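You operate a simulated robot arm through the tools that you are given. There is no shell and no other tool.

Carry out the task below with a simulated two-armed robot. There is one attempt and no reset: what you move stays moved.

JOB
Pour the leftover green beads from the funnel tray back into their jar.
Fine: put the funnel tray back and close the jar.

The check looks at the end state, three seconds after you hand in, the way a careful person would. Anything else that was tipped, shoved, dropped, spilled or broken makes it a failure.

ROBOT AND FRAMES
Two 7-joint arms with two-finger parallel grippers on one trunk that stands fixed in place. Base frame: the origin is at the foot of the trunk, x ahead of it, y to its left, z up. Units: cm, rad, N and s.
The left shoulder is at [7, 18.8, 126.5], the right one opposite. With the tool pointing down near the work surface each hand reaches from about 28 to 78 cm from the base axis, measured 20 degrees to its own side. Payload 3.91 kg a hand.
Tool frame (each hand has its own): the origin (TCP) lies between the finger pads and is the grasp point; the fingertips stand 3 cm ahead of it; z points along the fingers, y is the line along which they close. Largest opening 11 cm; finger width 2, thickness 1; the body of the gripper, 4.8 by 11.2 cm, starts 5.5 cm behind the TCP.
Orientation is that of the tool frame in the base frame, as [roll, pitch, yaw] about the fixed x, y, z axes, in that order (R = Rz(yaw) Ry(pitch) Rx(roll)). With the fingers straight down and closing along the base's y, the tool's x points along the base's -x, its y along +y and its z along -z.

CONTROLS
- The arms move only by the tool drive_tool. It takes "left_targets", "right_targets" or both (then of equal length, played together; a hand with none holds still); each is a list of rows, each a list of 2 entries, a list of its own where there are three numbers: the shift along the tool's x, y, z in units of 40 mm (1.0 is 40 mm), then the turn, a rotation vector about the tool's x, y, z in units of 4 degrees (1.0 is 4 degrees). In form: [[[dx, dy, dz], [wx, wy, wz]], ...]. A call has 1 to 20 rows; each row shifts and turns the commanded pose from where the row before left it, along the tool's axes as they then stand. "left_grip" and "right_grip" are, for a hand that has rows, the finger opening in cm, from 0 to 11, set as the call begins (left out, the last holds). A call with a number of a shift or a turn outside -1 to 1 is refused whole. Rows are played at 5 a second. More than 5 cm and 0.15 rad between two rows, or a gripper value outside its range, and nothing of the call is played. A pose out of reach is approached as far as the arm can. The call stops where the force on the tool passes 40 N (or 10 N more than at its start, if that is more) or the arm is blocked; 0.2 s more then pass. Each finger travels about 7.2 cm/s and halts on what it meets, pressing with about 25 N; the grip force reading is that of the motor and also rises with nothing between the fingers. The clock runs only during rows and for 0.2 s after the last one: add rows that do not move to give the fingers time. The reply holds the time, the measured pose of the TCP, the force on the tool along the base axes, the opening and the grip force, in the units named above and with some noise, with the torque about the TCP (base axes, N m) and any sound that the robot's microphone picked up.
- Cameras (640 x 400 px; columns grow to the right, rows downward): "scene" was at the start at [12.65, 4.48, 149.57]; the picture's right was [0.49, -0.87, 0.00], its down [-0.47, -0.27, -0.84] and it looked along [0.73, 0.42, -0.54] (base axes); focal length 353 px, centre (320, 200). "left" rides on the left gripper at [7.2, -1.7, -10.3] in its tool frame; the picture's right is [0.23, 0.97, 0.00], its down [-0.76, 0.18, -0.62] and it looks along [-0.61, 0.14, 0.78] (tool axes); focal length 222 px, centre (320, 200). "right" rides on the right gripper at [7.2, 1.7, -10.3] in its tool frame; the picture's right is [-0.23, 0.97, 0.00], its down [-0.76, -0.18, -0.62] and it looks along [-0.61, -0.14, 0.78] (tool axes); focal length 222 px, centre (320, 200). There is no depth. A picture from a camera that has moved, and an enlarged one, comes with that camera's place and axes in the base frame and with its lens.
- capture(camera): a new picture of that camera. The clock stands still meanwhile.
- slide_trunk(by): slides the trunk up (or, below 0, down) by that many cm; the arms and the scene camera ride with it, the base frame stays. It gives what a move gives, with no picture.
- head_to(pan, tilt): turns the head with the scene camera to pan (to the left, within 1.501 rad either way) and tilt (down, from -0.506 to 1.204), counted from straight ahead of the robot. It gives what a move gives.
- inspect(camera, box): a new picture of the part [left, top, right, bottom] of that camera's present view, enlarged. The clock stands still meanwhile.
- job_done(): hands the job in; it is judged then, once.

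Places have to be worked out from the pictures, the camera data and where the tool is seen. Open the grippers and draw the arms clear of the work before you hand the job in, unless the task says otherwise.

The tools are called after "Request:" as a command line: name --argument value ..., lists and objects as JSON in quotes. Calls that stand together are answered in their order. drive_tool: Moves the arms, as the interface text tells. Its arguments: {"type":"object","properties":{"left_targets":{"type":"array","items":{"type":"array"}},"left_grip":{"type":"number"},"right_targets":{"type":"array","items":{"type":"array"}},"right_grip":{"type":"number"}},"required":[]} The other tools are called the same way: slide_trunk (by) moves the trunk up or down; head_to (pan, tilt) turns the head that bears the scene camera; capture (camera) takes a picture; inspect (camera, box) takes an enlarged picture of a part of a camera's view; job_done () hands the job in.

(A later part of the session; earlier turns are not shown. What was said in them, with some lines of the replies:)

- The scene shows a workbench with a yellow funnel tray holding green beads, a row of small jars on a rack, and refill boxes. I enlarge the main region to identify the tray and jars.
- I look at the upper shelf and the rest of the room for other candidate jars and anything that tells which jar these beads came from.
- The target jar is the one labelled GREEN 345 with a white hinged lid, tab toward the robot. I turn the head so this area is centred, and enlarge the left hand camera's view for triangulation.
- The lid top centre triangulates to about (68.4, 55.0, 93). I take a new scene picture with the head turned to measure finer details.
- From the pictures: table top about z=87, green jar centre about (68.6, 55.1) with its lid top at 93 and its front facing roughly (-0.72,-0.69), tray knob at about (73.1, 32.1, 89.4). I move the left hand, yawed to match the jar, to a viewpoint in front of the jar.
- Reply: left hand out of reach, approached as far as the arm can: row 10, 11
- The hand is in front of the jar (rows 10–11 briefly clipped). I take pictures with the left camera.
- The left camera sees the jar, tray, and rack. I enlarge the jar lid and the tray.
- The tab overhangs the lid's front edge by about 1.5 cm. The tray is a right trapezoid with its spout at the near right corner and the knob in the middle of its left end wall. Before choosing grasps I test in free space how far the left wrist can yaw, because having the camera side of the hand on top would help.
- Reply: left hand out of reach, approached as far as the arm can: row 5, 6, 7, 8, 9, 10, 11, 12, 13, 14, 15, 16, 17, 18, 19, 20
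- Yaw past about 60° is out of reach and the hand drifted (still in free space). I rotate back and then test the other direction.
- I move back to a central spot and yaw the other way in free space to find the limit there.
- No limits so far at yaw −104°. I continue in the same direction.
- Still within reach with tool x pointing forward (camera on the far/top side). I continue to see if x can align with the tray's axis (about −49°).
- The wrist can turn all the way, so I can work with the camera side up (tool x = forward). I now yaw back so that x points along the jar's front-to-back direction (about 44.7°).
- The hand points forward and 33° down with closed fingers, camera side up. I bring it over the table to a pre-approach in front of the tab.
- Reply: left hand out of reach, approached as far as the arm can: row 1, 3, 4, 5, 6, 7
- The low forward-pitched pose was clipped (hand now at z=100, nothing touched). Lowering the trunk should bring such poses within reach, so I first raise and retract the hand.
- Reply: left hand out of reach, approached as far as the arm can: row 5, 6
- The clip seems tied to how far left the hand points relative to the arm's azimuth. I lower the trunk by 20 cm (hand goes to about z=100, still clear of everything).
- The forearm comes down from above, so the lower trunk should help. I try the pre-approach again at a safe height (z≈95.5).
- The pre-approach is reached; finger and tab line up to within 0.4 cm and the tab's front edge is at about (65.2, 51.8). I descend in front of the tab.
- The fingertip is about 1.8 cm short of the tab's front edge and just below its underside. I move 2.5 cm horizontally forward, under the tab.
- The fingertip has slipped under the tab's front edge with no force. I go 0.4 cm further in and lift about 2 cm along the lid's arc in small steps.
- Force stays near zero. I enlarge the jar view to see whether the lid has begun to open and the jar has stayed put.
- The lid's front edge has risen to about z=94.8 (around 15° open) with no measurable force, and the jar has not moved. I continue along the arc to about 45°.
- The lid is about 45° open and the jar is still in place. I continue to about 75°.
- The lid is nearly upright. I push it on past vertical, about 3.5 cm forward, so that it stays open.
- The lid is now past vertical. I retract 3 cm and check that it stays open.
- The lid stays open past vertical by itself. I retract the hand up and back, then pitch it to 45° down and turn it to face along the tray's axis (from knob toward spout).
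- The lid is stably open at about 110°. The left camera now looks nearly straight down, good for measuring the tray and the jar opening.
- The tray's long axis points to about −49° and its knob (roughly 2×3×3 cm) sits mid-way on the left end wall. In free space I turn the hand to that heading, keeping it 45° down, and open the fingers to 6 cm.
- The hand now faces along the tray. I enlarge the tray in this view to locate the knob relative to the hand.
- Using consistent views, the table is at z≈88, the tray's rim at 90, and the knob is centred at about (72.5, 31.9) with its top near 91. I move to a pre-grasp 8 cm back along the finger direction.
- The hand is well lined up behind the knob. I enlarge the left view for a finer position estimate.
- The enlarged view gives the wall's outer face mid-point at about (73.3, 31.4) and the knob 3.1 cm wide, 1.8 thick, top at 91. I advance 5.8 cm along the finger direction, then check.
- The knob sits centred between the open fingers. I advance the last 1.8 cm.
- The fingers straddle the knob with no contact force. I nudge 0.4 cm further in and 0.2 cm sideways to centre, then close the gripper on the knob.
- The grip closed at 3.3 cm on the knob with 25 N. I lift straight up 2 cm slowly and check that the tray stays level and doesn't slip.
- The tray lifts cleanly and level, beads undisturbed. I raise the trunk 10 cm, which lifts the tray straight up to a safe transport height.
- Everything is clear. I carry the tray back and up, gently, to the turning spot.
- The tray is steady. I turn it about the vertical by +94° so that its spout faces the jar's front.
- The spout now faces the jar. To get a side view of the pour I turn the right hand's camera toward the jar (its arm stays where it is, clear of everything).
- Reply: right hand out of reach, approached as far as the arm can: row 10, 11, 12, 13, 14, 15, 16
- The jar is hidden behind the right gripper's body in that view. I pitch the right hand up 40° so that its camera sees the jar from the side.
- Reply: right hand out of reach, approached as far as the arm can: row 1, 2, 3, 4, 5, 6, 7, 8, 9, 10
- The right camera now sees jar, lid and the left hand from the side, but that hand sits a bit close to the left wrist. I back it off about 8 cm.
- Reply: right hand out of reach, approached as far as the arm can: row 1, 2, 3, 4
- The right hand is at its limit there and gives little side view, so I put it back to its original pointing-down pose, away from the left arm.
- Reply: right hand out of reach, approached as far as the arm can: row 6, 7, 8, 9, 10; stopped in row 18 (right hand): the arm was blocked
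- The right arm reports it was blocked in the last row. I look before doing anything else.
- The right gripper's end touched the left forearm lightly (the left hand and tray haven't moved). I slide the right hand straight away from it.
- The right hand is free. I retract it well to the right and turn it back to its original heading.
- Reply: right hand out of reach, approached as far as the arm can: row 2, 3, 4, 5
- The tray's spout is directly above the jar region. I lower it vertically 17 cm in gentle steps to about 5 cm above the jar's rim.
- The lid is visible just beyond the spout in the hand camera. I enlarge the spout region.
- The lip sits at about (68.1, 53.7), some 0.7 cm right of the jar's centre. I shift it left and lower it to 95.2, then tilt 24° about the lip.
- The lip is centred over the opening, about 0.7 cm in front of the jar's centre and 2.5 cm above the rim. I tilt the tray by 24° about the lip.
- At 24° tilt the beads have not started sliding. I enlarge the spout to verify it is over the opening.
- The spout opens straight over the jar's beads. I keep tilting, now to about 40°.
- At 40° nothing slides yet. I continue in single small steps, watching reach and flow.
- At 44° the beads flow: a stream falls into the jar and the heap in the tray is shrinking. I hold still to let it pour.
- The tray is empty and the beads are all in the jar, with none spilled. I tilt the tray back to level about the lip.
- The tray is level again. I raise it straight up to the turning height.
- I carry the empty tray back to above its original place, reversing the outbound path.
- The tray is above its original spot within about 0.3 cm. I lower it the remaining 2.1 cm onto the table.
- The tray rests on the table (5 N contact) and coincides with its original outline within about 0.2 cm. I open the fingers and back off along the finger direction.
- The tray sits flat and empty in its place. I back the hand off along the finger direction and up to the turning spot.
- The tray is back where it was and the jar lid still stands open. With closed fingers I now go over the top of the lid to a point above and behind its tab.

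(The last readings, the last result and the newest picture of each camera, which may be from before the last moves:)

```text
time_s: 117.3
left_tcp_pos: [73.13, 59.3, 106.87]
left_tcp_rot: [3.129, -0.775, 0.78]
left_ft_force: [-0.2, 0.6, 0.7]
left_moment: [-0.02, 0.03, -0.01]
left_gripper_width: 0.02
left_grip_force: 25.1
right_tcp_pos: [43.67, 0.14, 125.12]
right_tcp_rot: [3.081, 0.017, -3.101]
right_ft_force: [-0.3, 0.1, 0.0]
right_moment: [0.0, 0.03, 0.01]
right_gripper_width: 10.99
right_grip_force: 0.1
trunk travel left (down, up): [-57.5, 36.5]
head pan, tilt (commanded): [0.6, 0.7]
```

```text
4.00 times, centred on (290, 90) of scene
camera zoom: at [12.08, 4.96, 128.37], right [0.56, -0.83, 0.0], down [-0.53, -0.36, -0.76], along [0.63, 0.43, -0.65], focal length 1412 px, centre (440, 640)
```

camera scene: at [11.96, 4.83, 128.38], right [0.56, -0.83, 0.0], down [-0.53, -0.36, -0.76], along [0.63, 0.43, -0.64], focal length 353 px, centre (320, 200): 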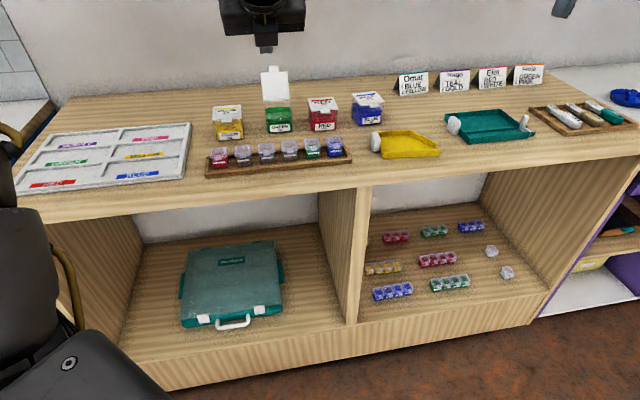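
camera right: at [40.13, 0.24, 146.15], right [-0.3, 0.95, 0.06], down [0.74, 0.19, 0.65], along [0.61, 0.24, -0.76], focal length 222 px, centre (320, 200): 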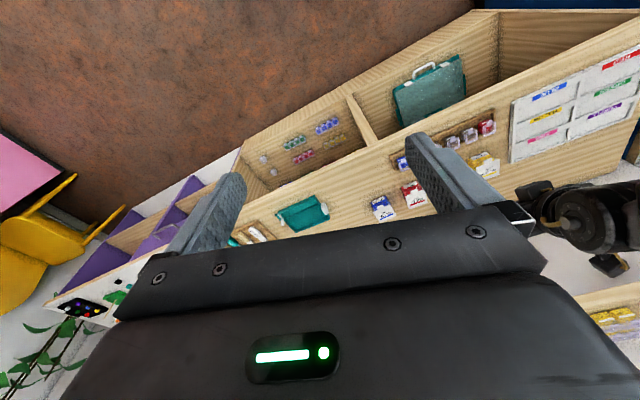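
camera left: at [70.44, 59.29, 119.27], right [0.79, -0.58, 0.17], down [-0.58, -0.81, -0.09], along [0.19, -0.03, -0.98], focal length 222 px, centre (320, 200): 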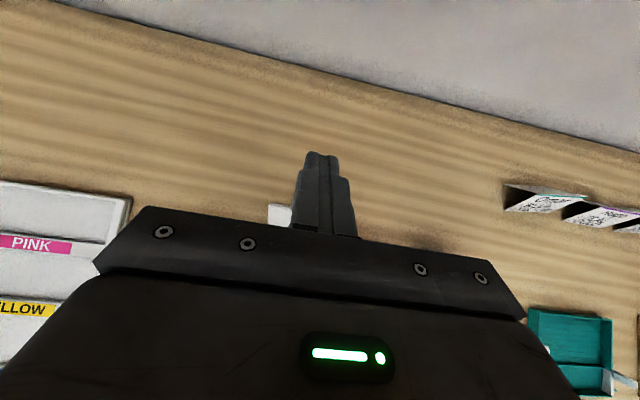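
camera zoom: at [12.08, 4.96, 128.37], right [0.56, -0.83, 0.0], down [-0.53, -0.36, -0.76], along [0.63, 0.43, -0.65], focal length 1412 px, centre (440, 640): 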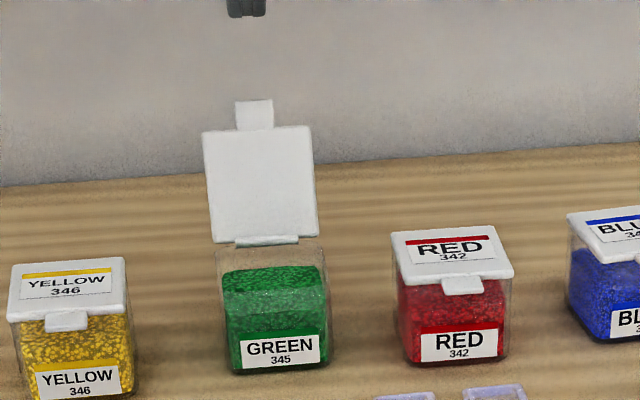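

The finger is directly above and behind the tab as intended (only the lid's left shoulder shows beside it). I descend 4.3 cm so that the fingertip is behind the tab's upper end.

Request:
drive_tool --left_targets '[[[-0.254, 0, 0.258], [0, 0, 0]], [[-0.254, 0, 0.258], [0, 0, 0]], [[-0.254, 0, 0.258], [0, 0, 0]]]'

Request:
inspect --camera "left" --box '[230, 100, 410, 260]'

Request:
inspect --camera "scene" --box '[210, 40, 370, 140]'

```text
time_s: 118.1
left_tcp_pos: [72.89, 59.2, 102.86]
left_tcp_rot: [3.127, -0.778, 0.783]
left_ft_force: [0.6, -0.7, 0.0]
left_moment: [0.02, -0.01, -0.02]
left_gripper_width: 0.01
left_grip_force: 25.3
right_tcp_pos: [43.62, -0.06, 125.22]
right_tcp_rot: [3.077, 0.02, -3.101]
right_ft_force: [0.7, 0.8, -0.8]
right_moment: [0.02, -0.02, -0.01]
right_gripper_width: 11.0
right_grip_force: 0.0
trunk travel left (down, up): [-57.5, 36.5]
head pan, tilt (commanded): [0.6, 0.7]
```

```text
2.50 times, centred on (320, 180) of left
camera zoom: at [70.19, 59.2, 115.23], right [0.79, -0.58, 0.17], down [-0.58, -0.81, -0.09], along [0.19, -0.03, -0.98], focal length 555 px, centre (320, 250)
```

zoom: 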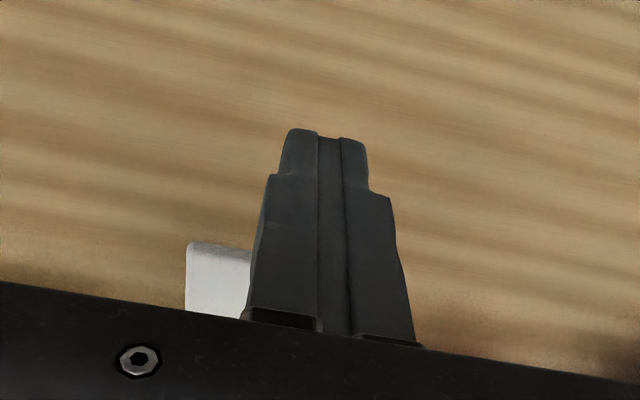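

```text
4.00 times, centred on (290, 90) of scene
camera zoom: at [11.89, 4.84, 128.39], right [0.56, -0.83, 0.0], down [-0.53, -0.36, -0.76], along [0.63, 0.43, -0.64], focal length 1412 px, centre (440, 640)
```

zoom: 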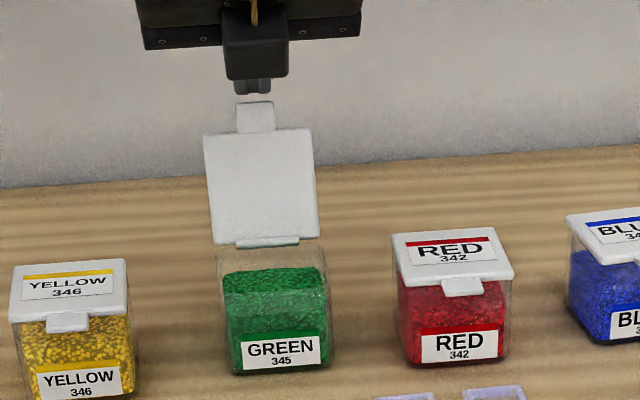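

The fingertip is 1.5 cm behind the tab's top end. I lower slightly and pull toward the front to bring the lid up to vertical.

Request:
drive_tool --left_targets '[[[-0.123, 0, 0.125], [0, 0, 0]], [[-0.107, 0, -0.0875], [0, 0, 0]], [[-0.107, 0, -0.0875], [0, 0, 0]], [[-0.076, 0, -0.101], [0, 0, 0]], [[-0.076, 0, -0.101], [0, 0, 0]], [[-0.076, 0, -0.101], [0, 0, 0]], [[-0.076, 0, -0.101], [0, 0, 0]]]'

Request:
inspect --camera "left" --box '[230, 100, 410, 260]'

Request:
inspect --camera "scene" --box '[210, 40, 370, 140]'

```text
time_s: 119.7
left_tcp_pos: [70.52, 57.08, 102.36]
left_tcp_rot: [3.126, -0.779, 0.783]
left_ft_force: [-0.5, 0.6, 0.0]
left_moment: [0.02, -0.01, 0.02]
left_gripper_width: 0.0
left_grip_force: 25.6
right_tcp_pos: [43.54, 0.21, 125.06]
right_tcp_rot: [3.076, 0.019, -3.102]
right_ft_force: [0.0, 0.2, 0.5]
right_moment: [0.02, 0.01, -0.02]
right_gripper_width: 11.01
right_grip_force: 0.1
trunk travel left (down, up): [-57.5, 36.5]
head pan, tilt (commanded): [0.6, 0.7]
```

```text
2.50 times, centred on (320, 180) of left
camera zoom: at [67.84, 56.94, 114.71], right [0.79, -0.58, 0.17], down [-0.58, -0.81, -0.09], along [0.19, -0.03, -0.98], focal length 555 px, centre (320, 250)
```

zoom: 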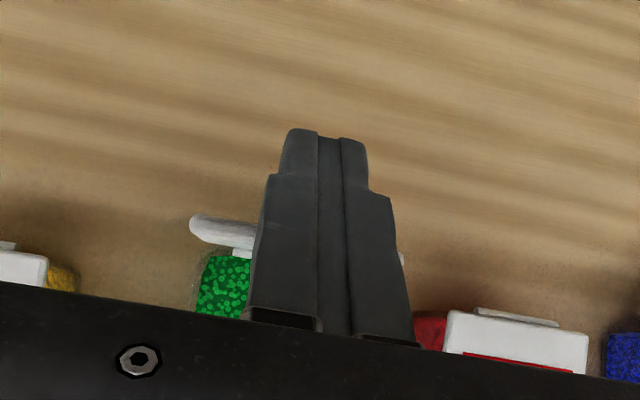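

```text
4.00 times, centred on (290, 90) of scene
camera zoom: at [11.87, 4.83, 128.39], right [0.56, -0.83, 0.0], down [-0.53, -0.36, -0.76], along [0.63, 0.43, -0.64], focal length 1412 px, centre (440, 640)
```

zoom: 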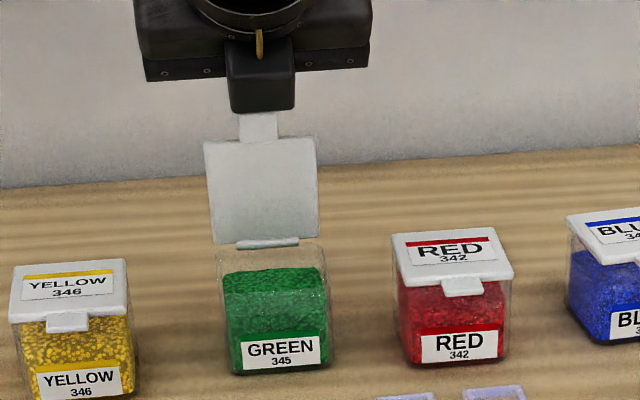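

The lid has come up to about vertical and the jar hasn't moved. I continue pulling over the top.

Request:
drive_tool --left_targets '[[[-0.138, 0, -0.096], [0, 0, 0]], [[-0.138, 0, -0.096], [0, 0, 0]], [[-0.138, 0, -0.096], [0, 0, 0]], [[-0.138, 0, -0.096], [0, 0, 0]]]'

Request:
inspect --camera "left" --box '[230, 100, 410, 260]'

Request:
inspect --camera "scene" --box '[210, 40, 370, 140]'

```text
time_s: 120.7
left_tcp_pos: [68.69, 55.28, 101.84]
left_tcp_rot: [3.126, -0.78, 0.782]
left_ft_force: [-0.4, -0.4, -0.2]
left_moment: [0.0, 0.01, 0.01]
left_gripper_width: 0.0
left_grip_force: 25.0
right_tcp_pos: [43.61, 0.04, 125.17]
right_tcp_rot: [3.077, 0.021, -3.101]
right_ft_force: [0.1, 0.0, 0.2]
right_moment: [0.02, -0.01, 0.0]
right_gripper_width: 11.0
right_grip_force: 0.1
trunk travel left (down, up): [-57.5, 36.5]
head pan, tilt (commanded): [0.6, 0.7]
```

```text
2.50 times, centred on (320, 180) of left
camera zoom: at [65.99, 55.15, 114.26], right [0.79, -0.58, 0.17], down [-0.58, -0.81, -0.09], along [0.19, -0.03, -0.98], focal length 555 px, centre (320, 250)
```

zoom: 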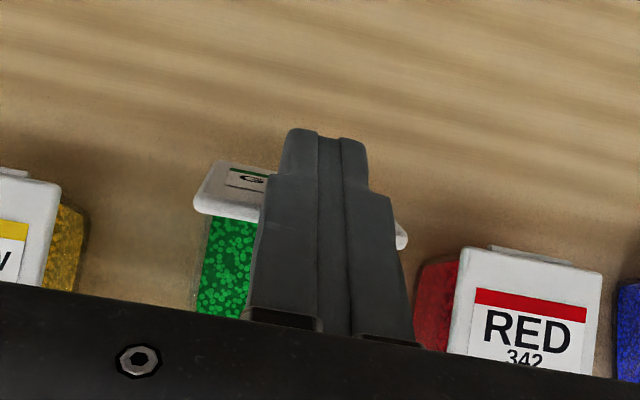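

```text
4.00 times, centred on (290, 90) of scene
camera zoom: at [11.87, 4.83, 128.39], right [0.56, -0.83, 0.0], down [-0.53, -0.36, -0.76], along [0.63, 0.43, -0.64], focal length 1412 px, centre (440, 640)
```

zoom: 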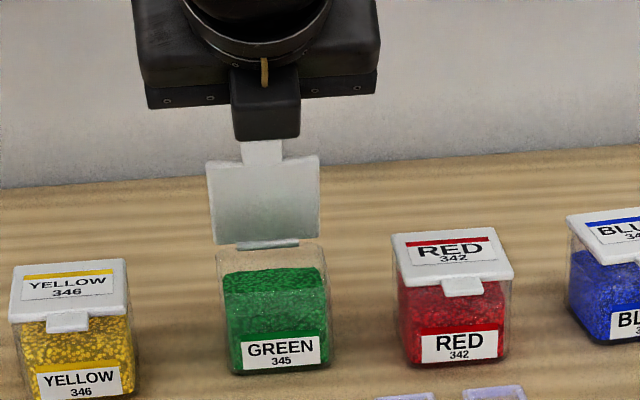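

The lid follows the finger without dropping (about 72°). I continue down its arc to about 45°.

Request:
drive_tool --left_targets '[[[-0.139, 0, -0.03], [0, 0, 0]], [[-0.139, 0, -0.03], [0, 0, 0]], [[-0.139, 0, -0.03], [0, 0, 0]], [[-0.139, 0, -0.03], [0, 0, 0]], [[-0.139, 0, -0.03], [0, 0, 0]], [[-0.139, 0, -0.03], [0, 0, 0]]]'

Request:
inspect --camera "left" --box '[230, 100, 410, 260]'

Request:
inspect --camera "scene" --box '[210, 40, 370, 140]'

```text
time_s: 122.1
left_tcp_pos: [66.85, 52.99, 100.15]
left_tcp_rot: [3.127, -0.779, 0.783]
left_ft_force: [0.7, -0.3, -0.3]
left_moment: [0.03, 0.02, 0.03]
left_gripper_width: 0.0
left_grip_force: 24.9
right_tcp_pos: [43.57, 0.16, 125.07]
right_tcp_rot: [3.076, 0.019, -3.101]
right_ft_force: [0.3, -0.1, 0.0]
right_moment: [-0.03, -0.04, -0.01]
right_gripper_width: 10.99
right_grip_force: 0.1
trunk travel left (down, up): [-57.5, 36.5]
head pan, tilt (commanded): [0.6, 0.7]
```

```text
2.50 times, centred on (320, 180) of left
camera zoom: at [63.93, 53.02, 112.44], right [0.79, -0.58, 0.17], down [-0.58, -0.81, -0.09], along [0.19, -0.03, -0.98], focal length 555 px, centre (320, 250)
```

zoom: 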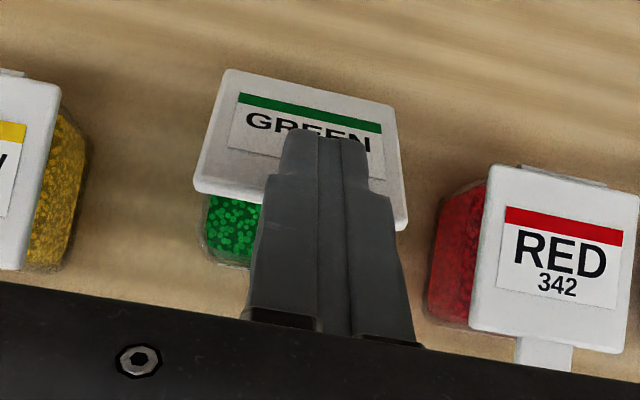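

```text
4.00 times, centred on (290, 90) of scene
camera zoom: at [11.89, 4.85, 128.39], right [0.56, -0.83, 0.0], down [-0.53, -0.36, -0.76], along [0.63, 0.43, -0.64], focal length 1412 px, centre (440, 640)
```

zoom: 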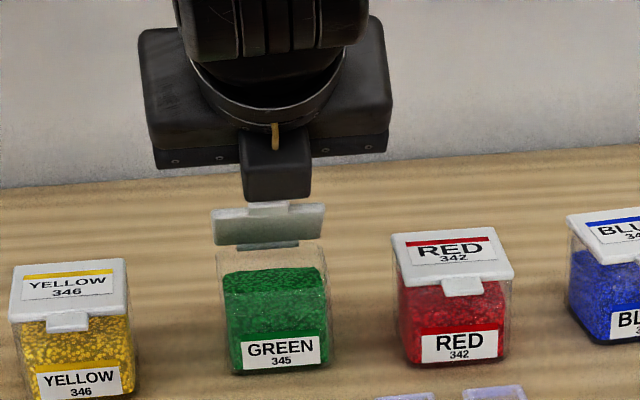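

The lid is at about 45°. I follow the arc down to about 15°.

Request:
drive_tool --left_targets '[[[-0.132, 0, 0.036], [0, 0, 0]], [[-0.132, 0, 0.036], [0, 0, 0]], [[-0.132, 0, 0.036], [0, 0, 0]], [[-0.125, 0, 0.053], [0, 0, 0]], [[-0.125, 0, 0.053], [0, 0, 0]], [[-0.125, 0, 0.053], [0, 0, 0]]]'

Request:
inspect --camera "left" --box '[230, 60, 410, 240]'

Request:
inspect --camera "scene" --box '[210, 40, 370, 140]'

```text
time_s: 123.5
left_tcp_pos: [65.67, 52.23, 97.25]
left_tcp_rot: [3.126, -0.778, 0.782]
left_ft_force: [-0.1, -0.2, 0.7]
left_moment: [0.02, 0.02, 0.01]
left_gripper_width: 0.0
left_grip_force: 24.8
right_tcp_pos: [43.64, 0.12, 125.04]
right_tcp_rot: [3.076, 0.019, -3.1]
right_ft_force: [-0.1, 0.2, -0.6]
right_moment: [0.0, 0.01, 0.03]
right_gripper_width: 11.01
right_grip_force: 0.1
trunk travel left (down, up): [-57.5, 36.5]
head pan, tilt (commanded): [0.6, 0.7]
```

```text
2.22 times, centred on (320, 150) of left
camera zoom: at [62.92, 52.13, 109.54], right [0.79, -0.58, 0.17], down [-0.58, -0.81, -0.09], along [0.19, -0.03, -0.98], focal length 494 px, centre (320, 311)
```

zoom: 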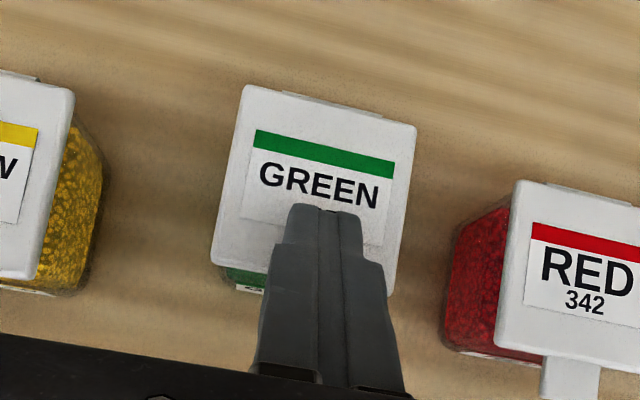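

```text
4.00 times, centred on (290, 90) of scene
camera zoom: at [11.89, 4.86, 128.39], right [0.56, -0.83, 0.0], down [-0.53, -0.36, -0.76], along [0.63, 0.43, -0.64], focal length 1412 px, centre (440, 640)
```

zoom: 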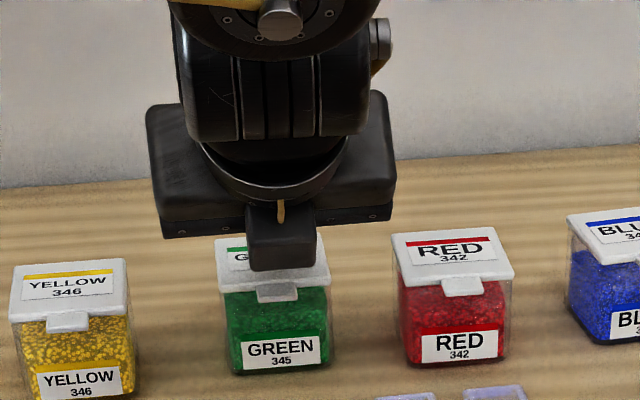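

The lid is nearly down. I follow the last bit of the arc to the closed height and watch the force.

Request:
drive_tool --left_targets '[[[-0.077, 0, 0.053], [0, 0, 0]], [[-0.077, 0, 0.053], [0, 0, 0]], [[-0.077, 0, 0.053], [0, 0, 0]], [[0, 0, 0], [0, 0, 0]]]'

Request:
inspect --camera "left" --box '[230, 60, 410, 240]'

Request:
inspect --camera "scene" --box '[240, 80, 320, 140]'

```text
time_s: 124.5
left_tcp_pos: [65.52, 51.95, 96.27]
left_tcp_rot: [3.122, -0.784, 0.784]
left_ft_force: [1.4, 1.6, 15.3]
left_moment: [0.2, -0.22, 0.05]
left_gripper_width: 0.0
left_grip_force: 25.3
right_tcp_pos: [43.4, 0.02, 125.13]
right_tcp_rot: [3.078, 0.02, -3.102]
right_ft_force: [-0.1, 0.4, 0.6]
right_moment: [0.0, -0.01, 0.01]
right_gripper_width: 10.98
right_grip_force: 0.1
trunk travel left (down, up): [-57.5, 36.5]
head pan, tilt (commanded): [0.6, 0.7]
```

```text
2.22 times, centred on (320, 150) of left
camera zoom: at [62.67, 51.84, 108.64], right [0.79, -0.58, 0.17], down [-0.58, -0.81, -0.09], along [0.19, -0.03, -0.98], focal length 494 px, centre (320, 311)
```

zoom: 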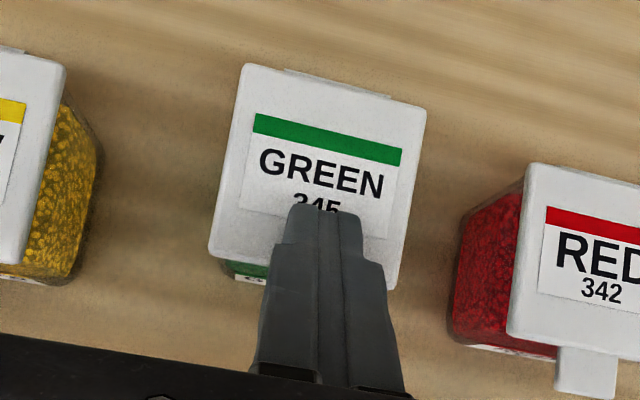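

```text
6.67 times, centred on (280, 110) of scene
camera zoom: at [11.71, 4.73, 128.43], right [0.57, -0.82, 0.0], down [-0.53, -0.36, -0.77], along [0.63, 0.43, -0.64], focal length 2352 px, centre (587, 800)
```

zoom: 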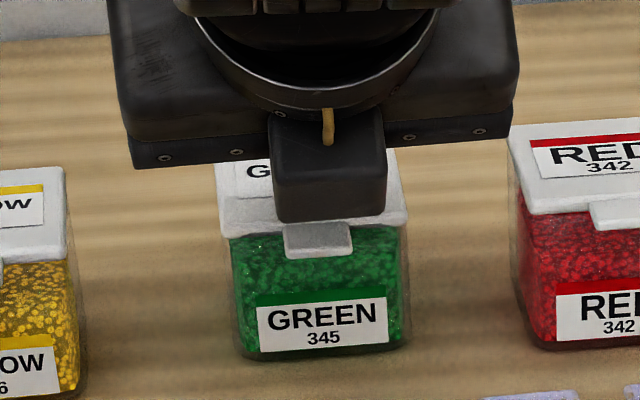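

15 N of upward reaction: the lid is shut against the jar. I lift straight off and retract.

Request:
drive_tool --left_targets '[[[0.13, 0, -0.132], [0, 0, 0]], [[0.26, 0, -0.267], [0, 0, 0]], [[0.26, 0, -0.267], [0, 0, 0]], [[0.1, 0, -0.7], [0, 0, 0]], [[0.1, 0, -0.8], [0, 0, 0]], [[0.1, 0, -0.8], [0, 0, 0]], [[0.1, 0, -0.8], [0, 0, 0]]]'

Request:
capture --camera "left"

Request:
inspect --camera "scene" --box '[210, 60, 370, 160]'

```text
time_s: 126.1
left_tcp_pos: [59.79, 46.73, 109.68]
left_tcp_rot: [3.127, -0.781, 0.781]
left_ft_force: [0.3, -0.3, -0.3]
left_moment: [0.01, 0.0, -0.03]
left_gripper_width: 0.01
left_grip_force: 25.3
right_tcp_pos: [43.57, 0.02, 125.09]
right_tcp_rot: [3.077, 0.02, -3.099]
right_ft_force: [0.8, 0.0, -0.2]
right_moment: [0.02, -0.01, 0.01]
right_gripper_width: 11.01
right_grip_force: 0.1
trunk travel left (down, up): [-57.5, 36.5]
head pan, tilt (commanded): [0.6, 0.7]
```

```text
taken
camera left: at [57.07, 46.77, 122.16], right [0.79, -0.58, 0.17], down [-0.58, -0.81, -0.09], along [0.19, -0.03, -0.98], focal length 222 px, centre (320, 200)
```

left: 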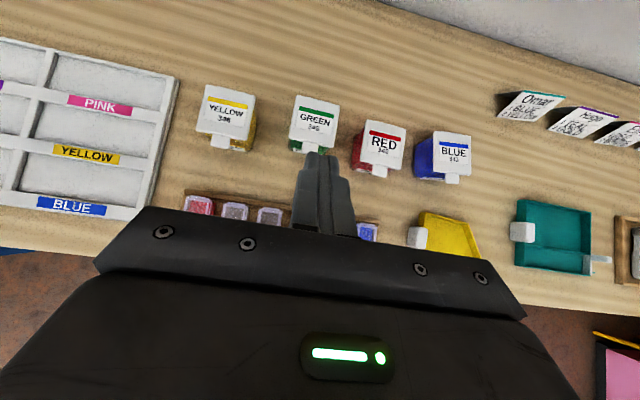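

```text
4.00 times, centred on (290, 110) of scene
camera zoom: at [11.77, 4.77, 128.4], right [0.56, -0.83, 0.0], down [-0.53, -0.36, -0.77], along [0.63, 0.43, -0.64], focal length 1412 px, centre (440, 560)
```

zoom: 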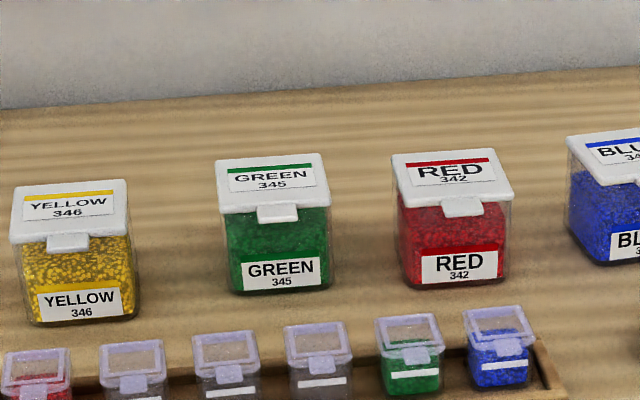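

The lid is closed and level like the other jars. I retract the left arm to the start area and open the gripper, then check closely for stray beads and the tray position.

Request:
drive_tool --left_targets '[[[0.1, 0, -0.8], [0, 0, 0]], [[0.1, 0, -0.8], [0, 0, 0]], [[0.3, 0, -0.8], [0, 0, 0]], [[0.5, 0, -0.6], [0, 0, 0]], [[0.5, 0, -0.6], [0, 0, 0]]]' --left_grip 11

Request:
slide_trunk --by 20

Request:
capture --camera "scene"

Request:
capture --camera "left"

```text
time_s: 127.3
left_tcp_pos: [53.88, 46.6, 121.65]
left_tcp_rot: [3.121, -0.781, 0.781]
left_ft_force: [0.3, -0.9, 0.1]
left_moment: [0.0, 0.01, 0.01]
left_gripper_width: 11.01
left_grip_force: 0.1
left hand out of reach, approached as far as the arm can: row 3, 4, 5
right_tcp_pos: [43.51, 0.11, 125.26]
right_tcp_rot: [3.079, 0.022, -3.103]
right_ft_force: [-0.6, -0.1, 0.0]
right_moment: [0.0, -0.02, 0.0]
right_gripper_width: 11.01
right_grip_force: 0.1
trunk travel left (down, up): [-57.5, 36.5]
head pan, tilt (commanded): [0.6, 0.7]
```

```text
time_s: 129.4
left_tcp_pos: [53.93, 46.63, 141.73]
left_tcp_rot: [3.12, -0.78, 0.782]
left_ft_force: [-0.3, 0.0, 0.9]
left_moment: [-0.02, 0.0, 0.02]
left_gripper_width: 11.0
left_grip_force: 0.1
right_tcp_pos: [43.61, 0.08, 145.15]
right_tcp_rot: [3.077, 0.019, -3.102]
right_ft_force: [0.2, 0.1, -0.5]
right_moment: [0.02, 0.01, 0.02]
right_gripper_width: 11.01
right_grip_force: 0.1
trunk travel left (down, up): [-77.5, 16.5]
head pan, tilt (commanded): [0.6, 0.7]
```

```text
taken
camera scene: at [11.9, 4.86, 148.39], right [0.56, -0.83, 0.0], down [-0.53, -0.36, -0.76], along [0.63, 0.43, -0.64], focal length 353 px, centre (320, 200)
```

scene: 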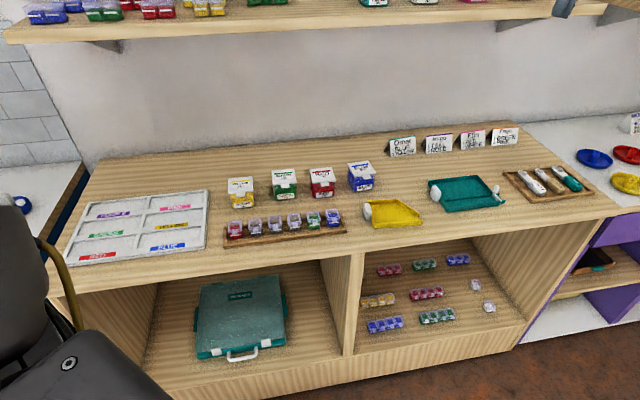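

```text
taken
camera left: at [51.17, 46.5, 154.08], right [0.79, -0.59, 0.17], down [-0.58, -0.81, -0.09], along [0.19, -0.03, -0.98], focal length 222 px, centre (320, 200)
```

left: 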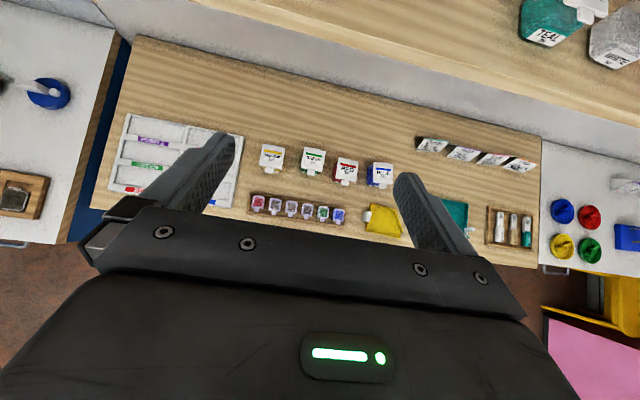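

The scene looks as at the start, with the tray empty and the lid closed. I check the details at high magnification.

Request:
inspect --camera "scene" --box '[260, 120, 460, 245]'

Request:
inspect --camera "scene" --box '[260, 160, 310, 205]'

Request:
inspect --camera "scene" --box '[355, 185, 435, 235]'

Request:
inspect --camera "scene" --box '[210, 160, 350, 250]'

```text
3.20 times, centred on (360, 182) of scene
camera zoom: at [11.9, 4.86, 148.39], right [0.56, -0.83, 0.0], down [-0.53, -0.36, -0.76], along [0.63, 0.43, -0.64], focal length 1129 px, centre (192, 256)
```

zoom: 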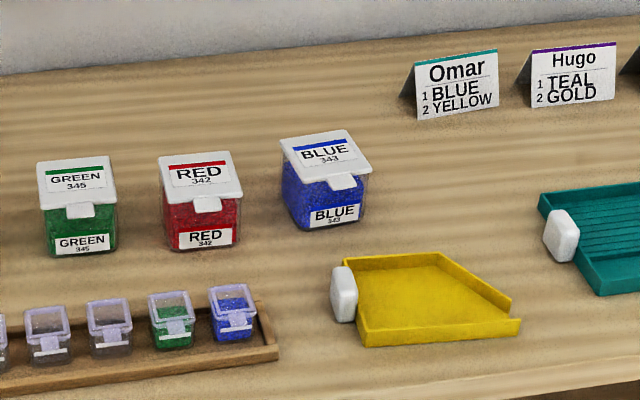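

```text
8.89 times, centred on (285, 182) of scene
camera zoom: at [11.9, 4.86, 148.39], right [0.56, -0.83, 0.0], down [-0.53, -0.36, -0.76], along [0.63, 0.43, -0.64], focal length 3137 px, centre (631, 356)
```

zoom: 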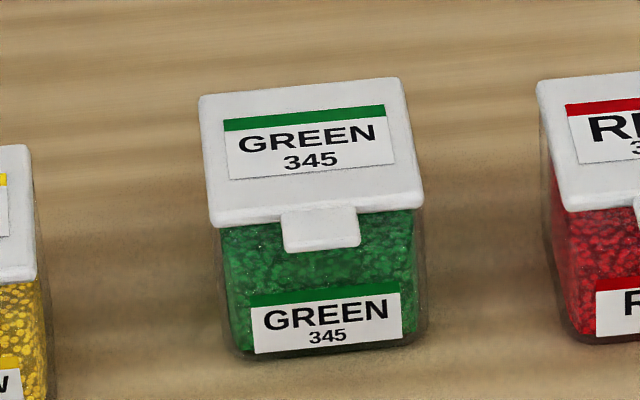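

```text
8.00 times, centred on (395, 210) of scene
camera zoom: at [11.9, 4.86, 148.39], right [0.56, -0.83, 0.0], down [-0.53, -0.36, -0.76], along [0.63, 0.43, -0.64], focal length 2823 px, centre (-280, 120)
```

zoom: 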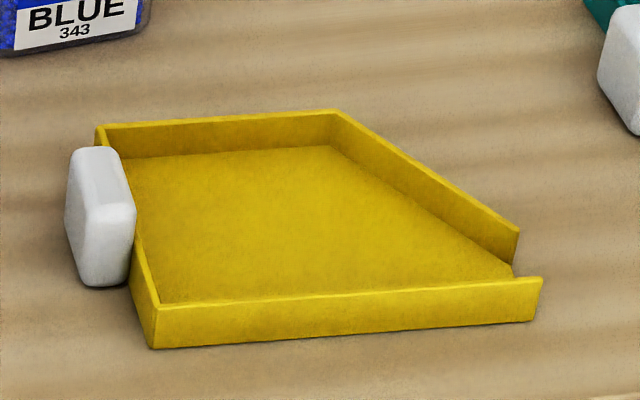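

```text
4.44 times, centred on (280, 205) of scene
camera zoom: at [11.9, 4.86, 148.39], right [0.56, -0.83, 0.0], down [-0.53, -0.36, -0.76], along [0.63, 0.43, -0.64], focal length 1568 px, centre (498, 178)
```

zoom: 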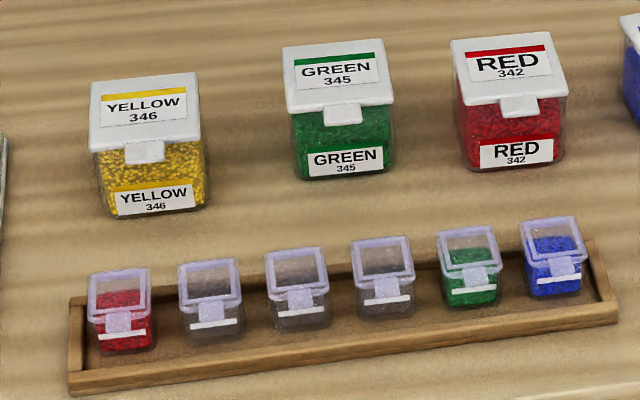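

The GREEN 345 jar is closed with all the beads in it, and the tray is empty and back in place to within about 0.2 cm. No beads are spilled and nothing else has moved. Both grippers are open and well clear, so I hand the job in.

Request:
job_done

```text
The job is handed in.
```

I poured all the leftover green beads from the funnel tray back into the GREEN 345 jar and closed its lid. In the last close-up pictures the tray is empty and the lid is shut. I saw no spilled beads.

- **Tray:** it stands where it was, to within about 0.2 cm.
- **Arm contact:** before the pour, the right gripper lightly touched the left forearm while the left hand held the full tray. The tray stayed steady, and I moved the right hand away.
- **Other items:** the rest of the bench looks as it did at the start.

Both grippers are open, and the arms are raised clear of the work.
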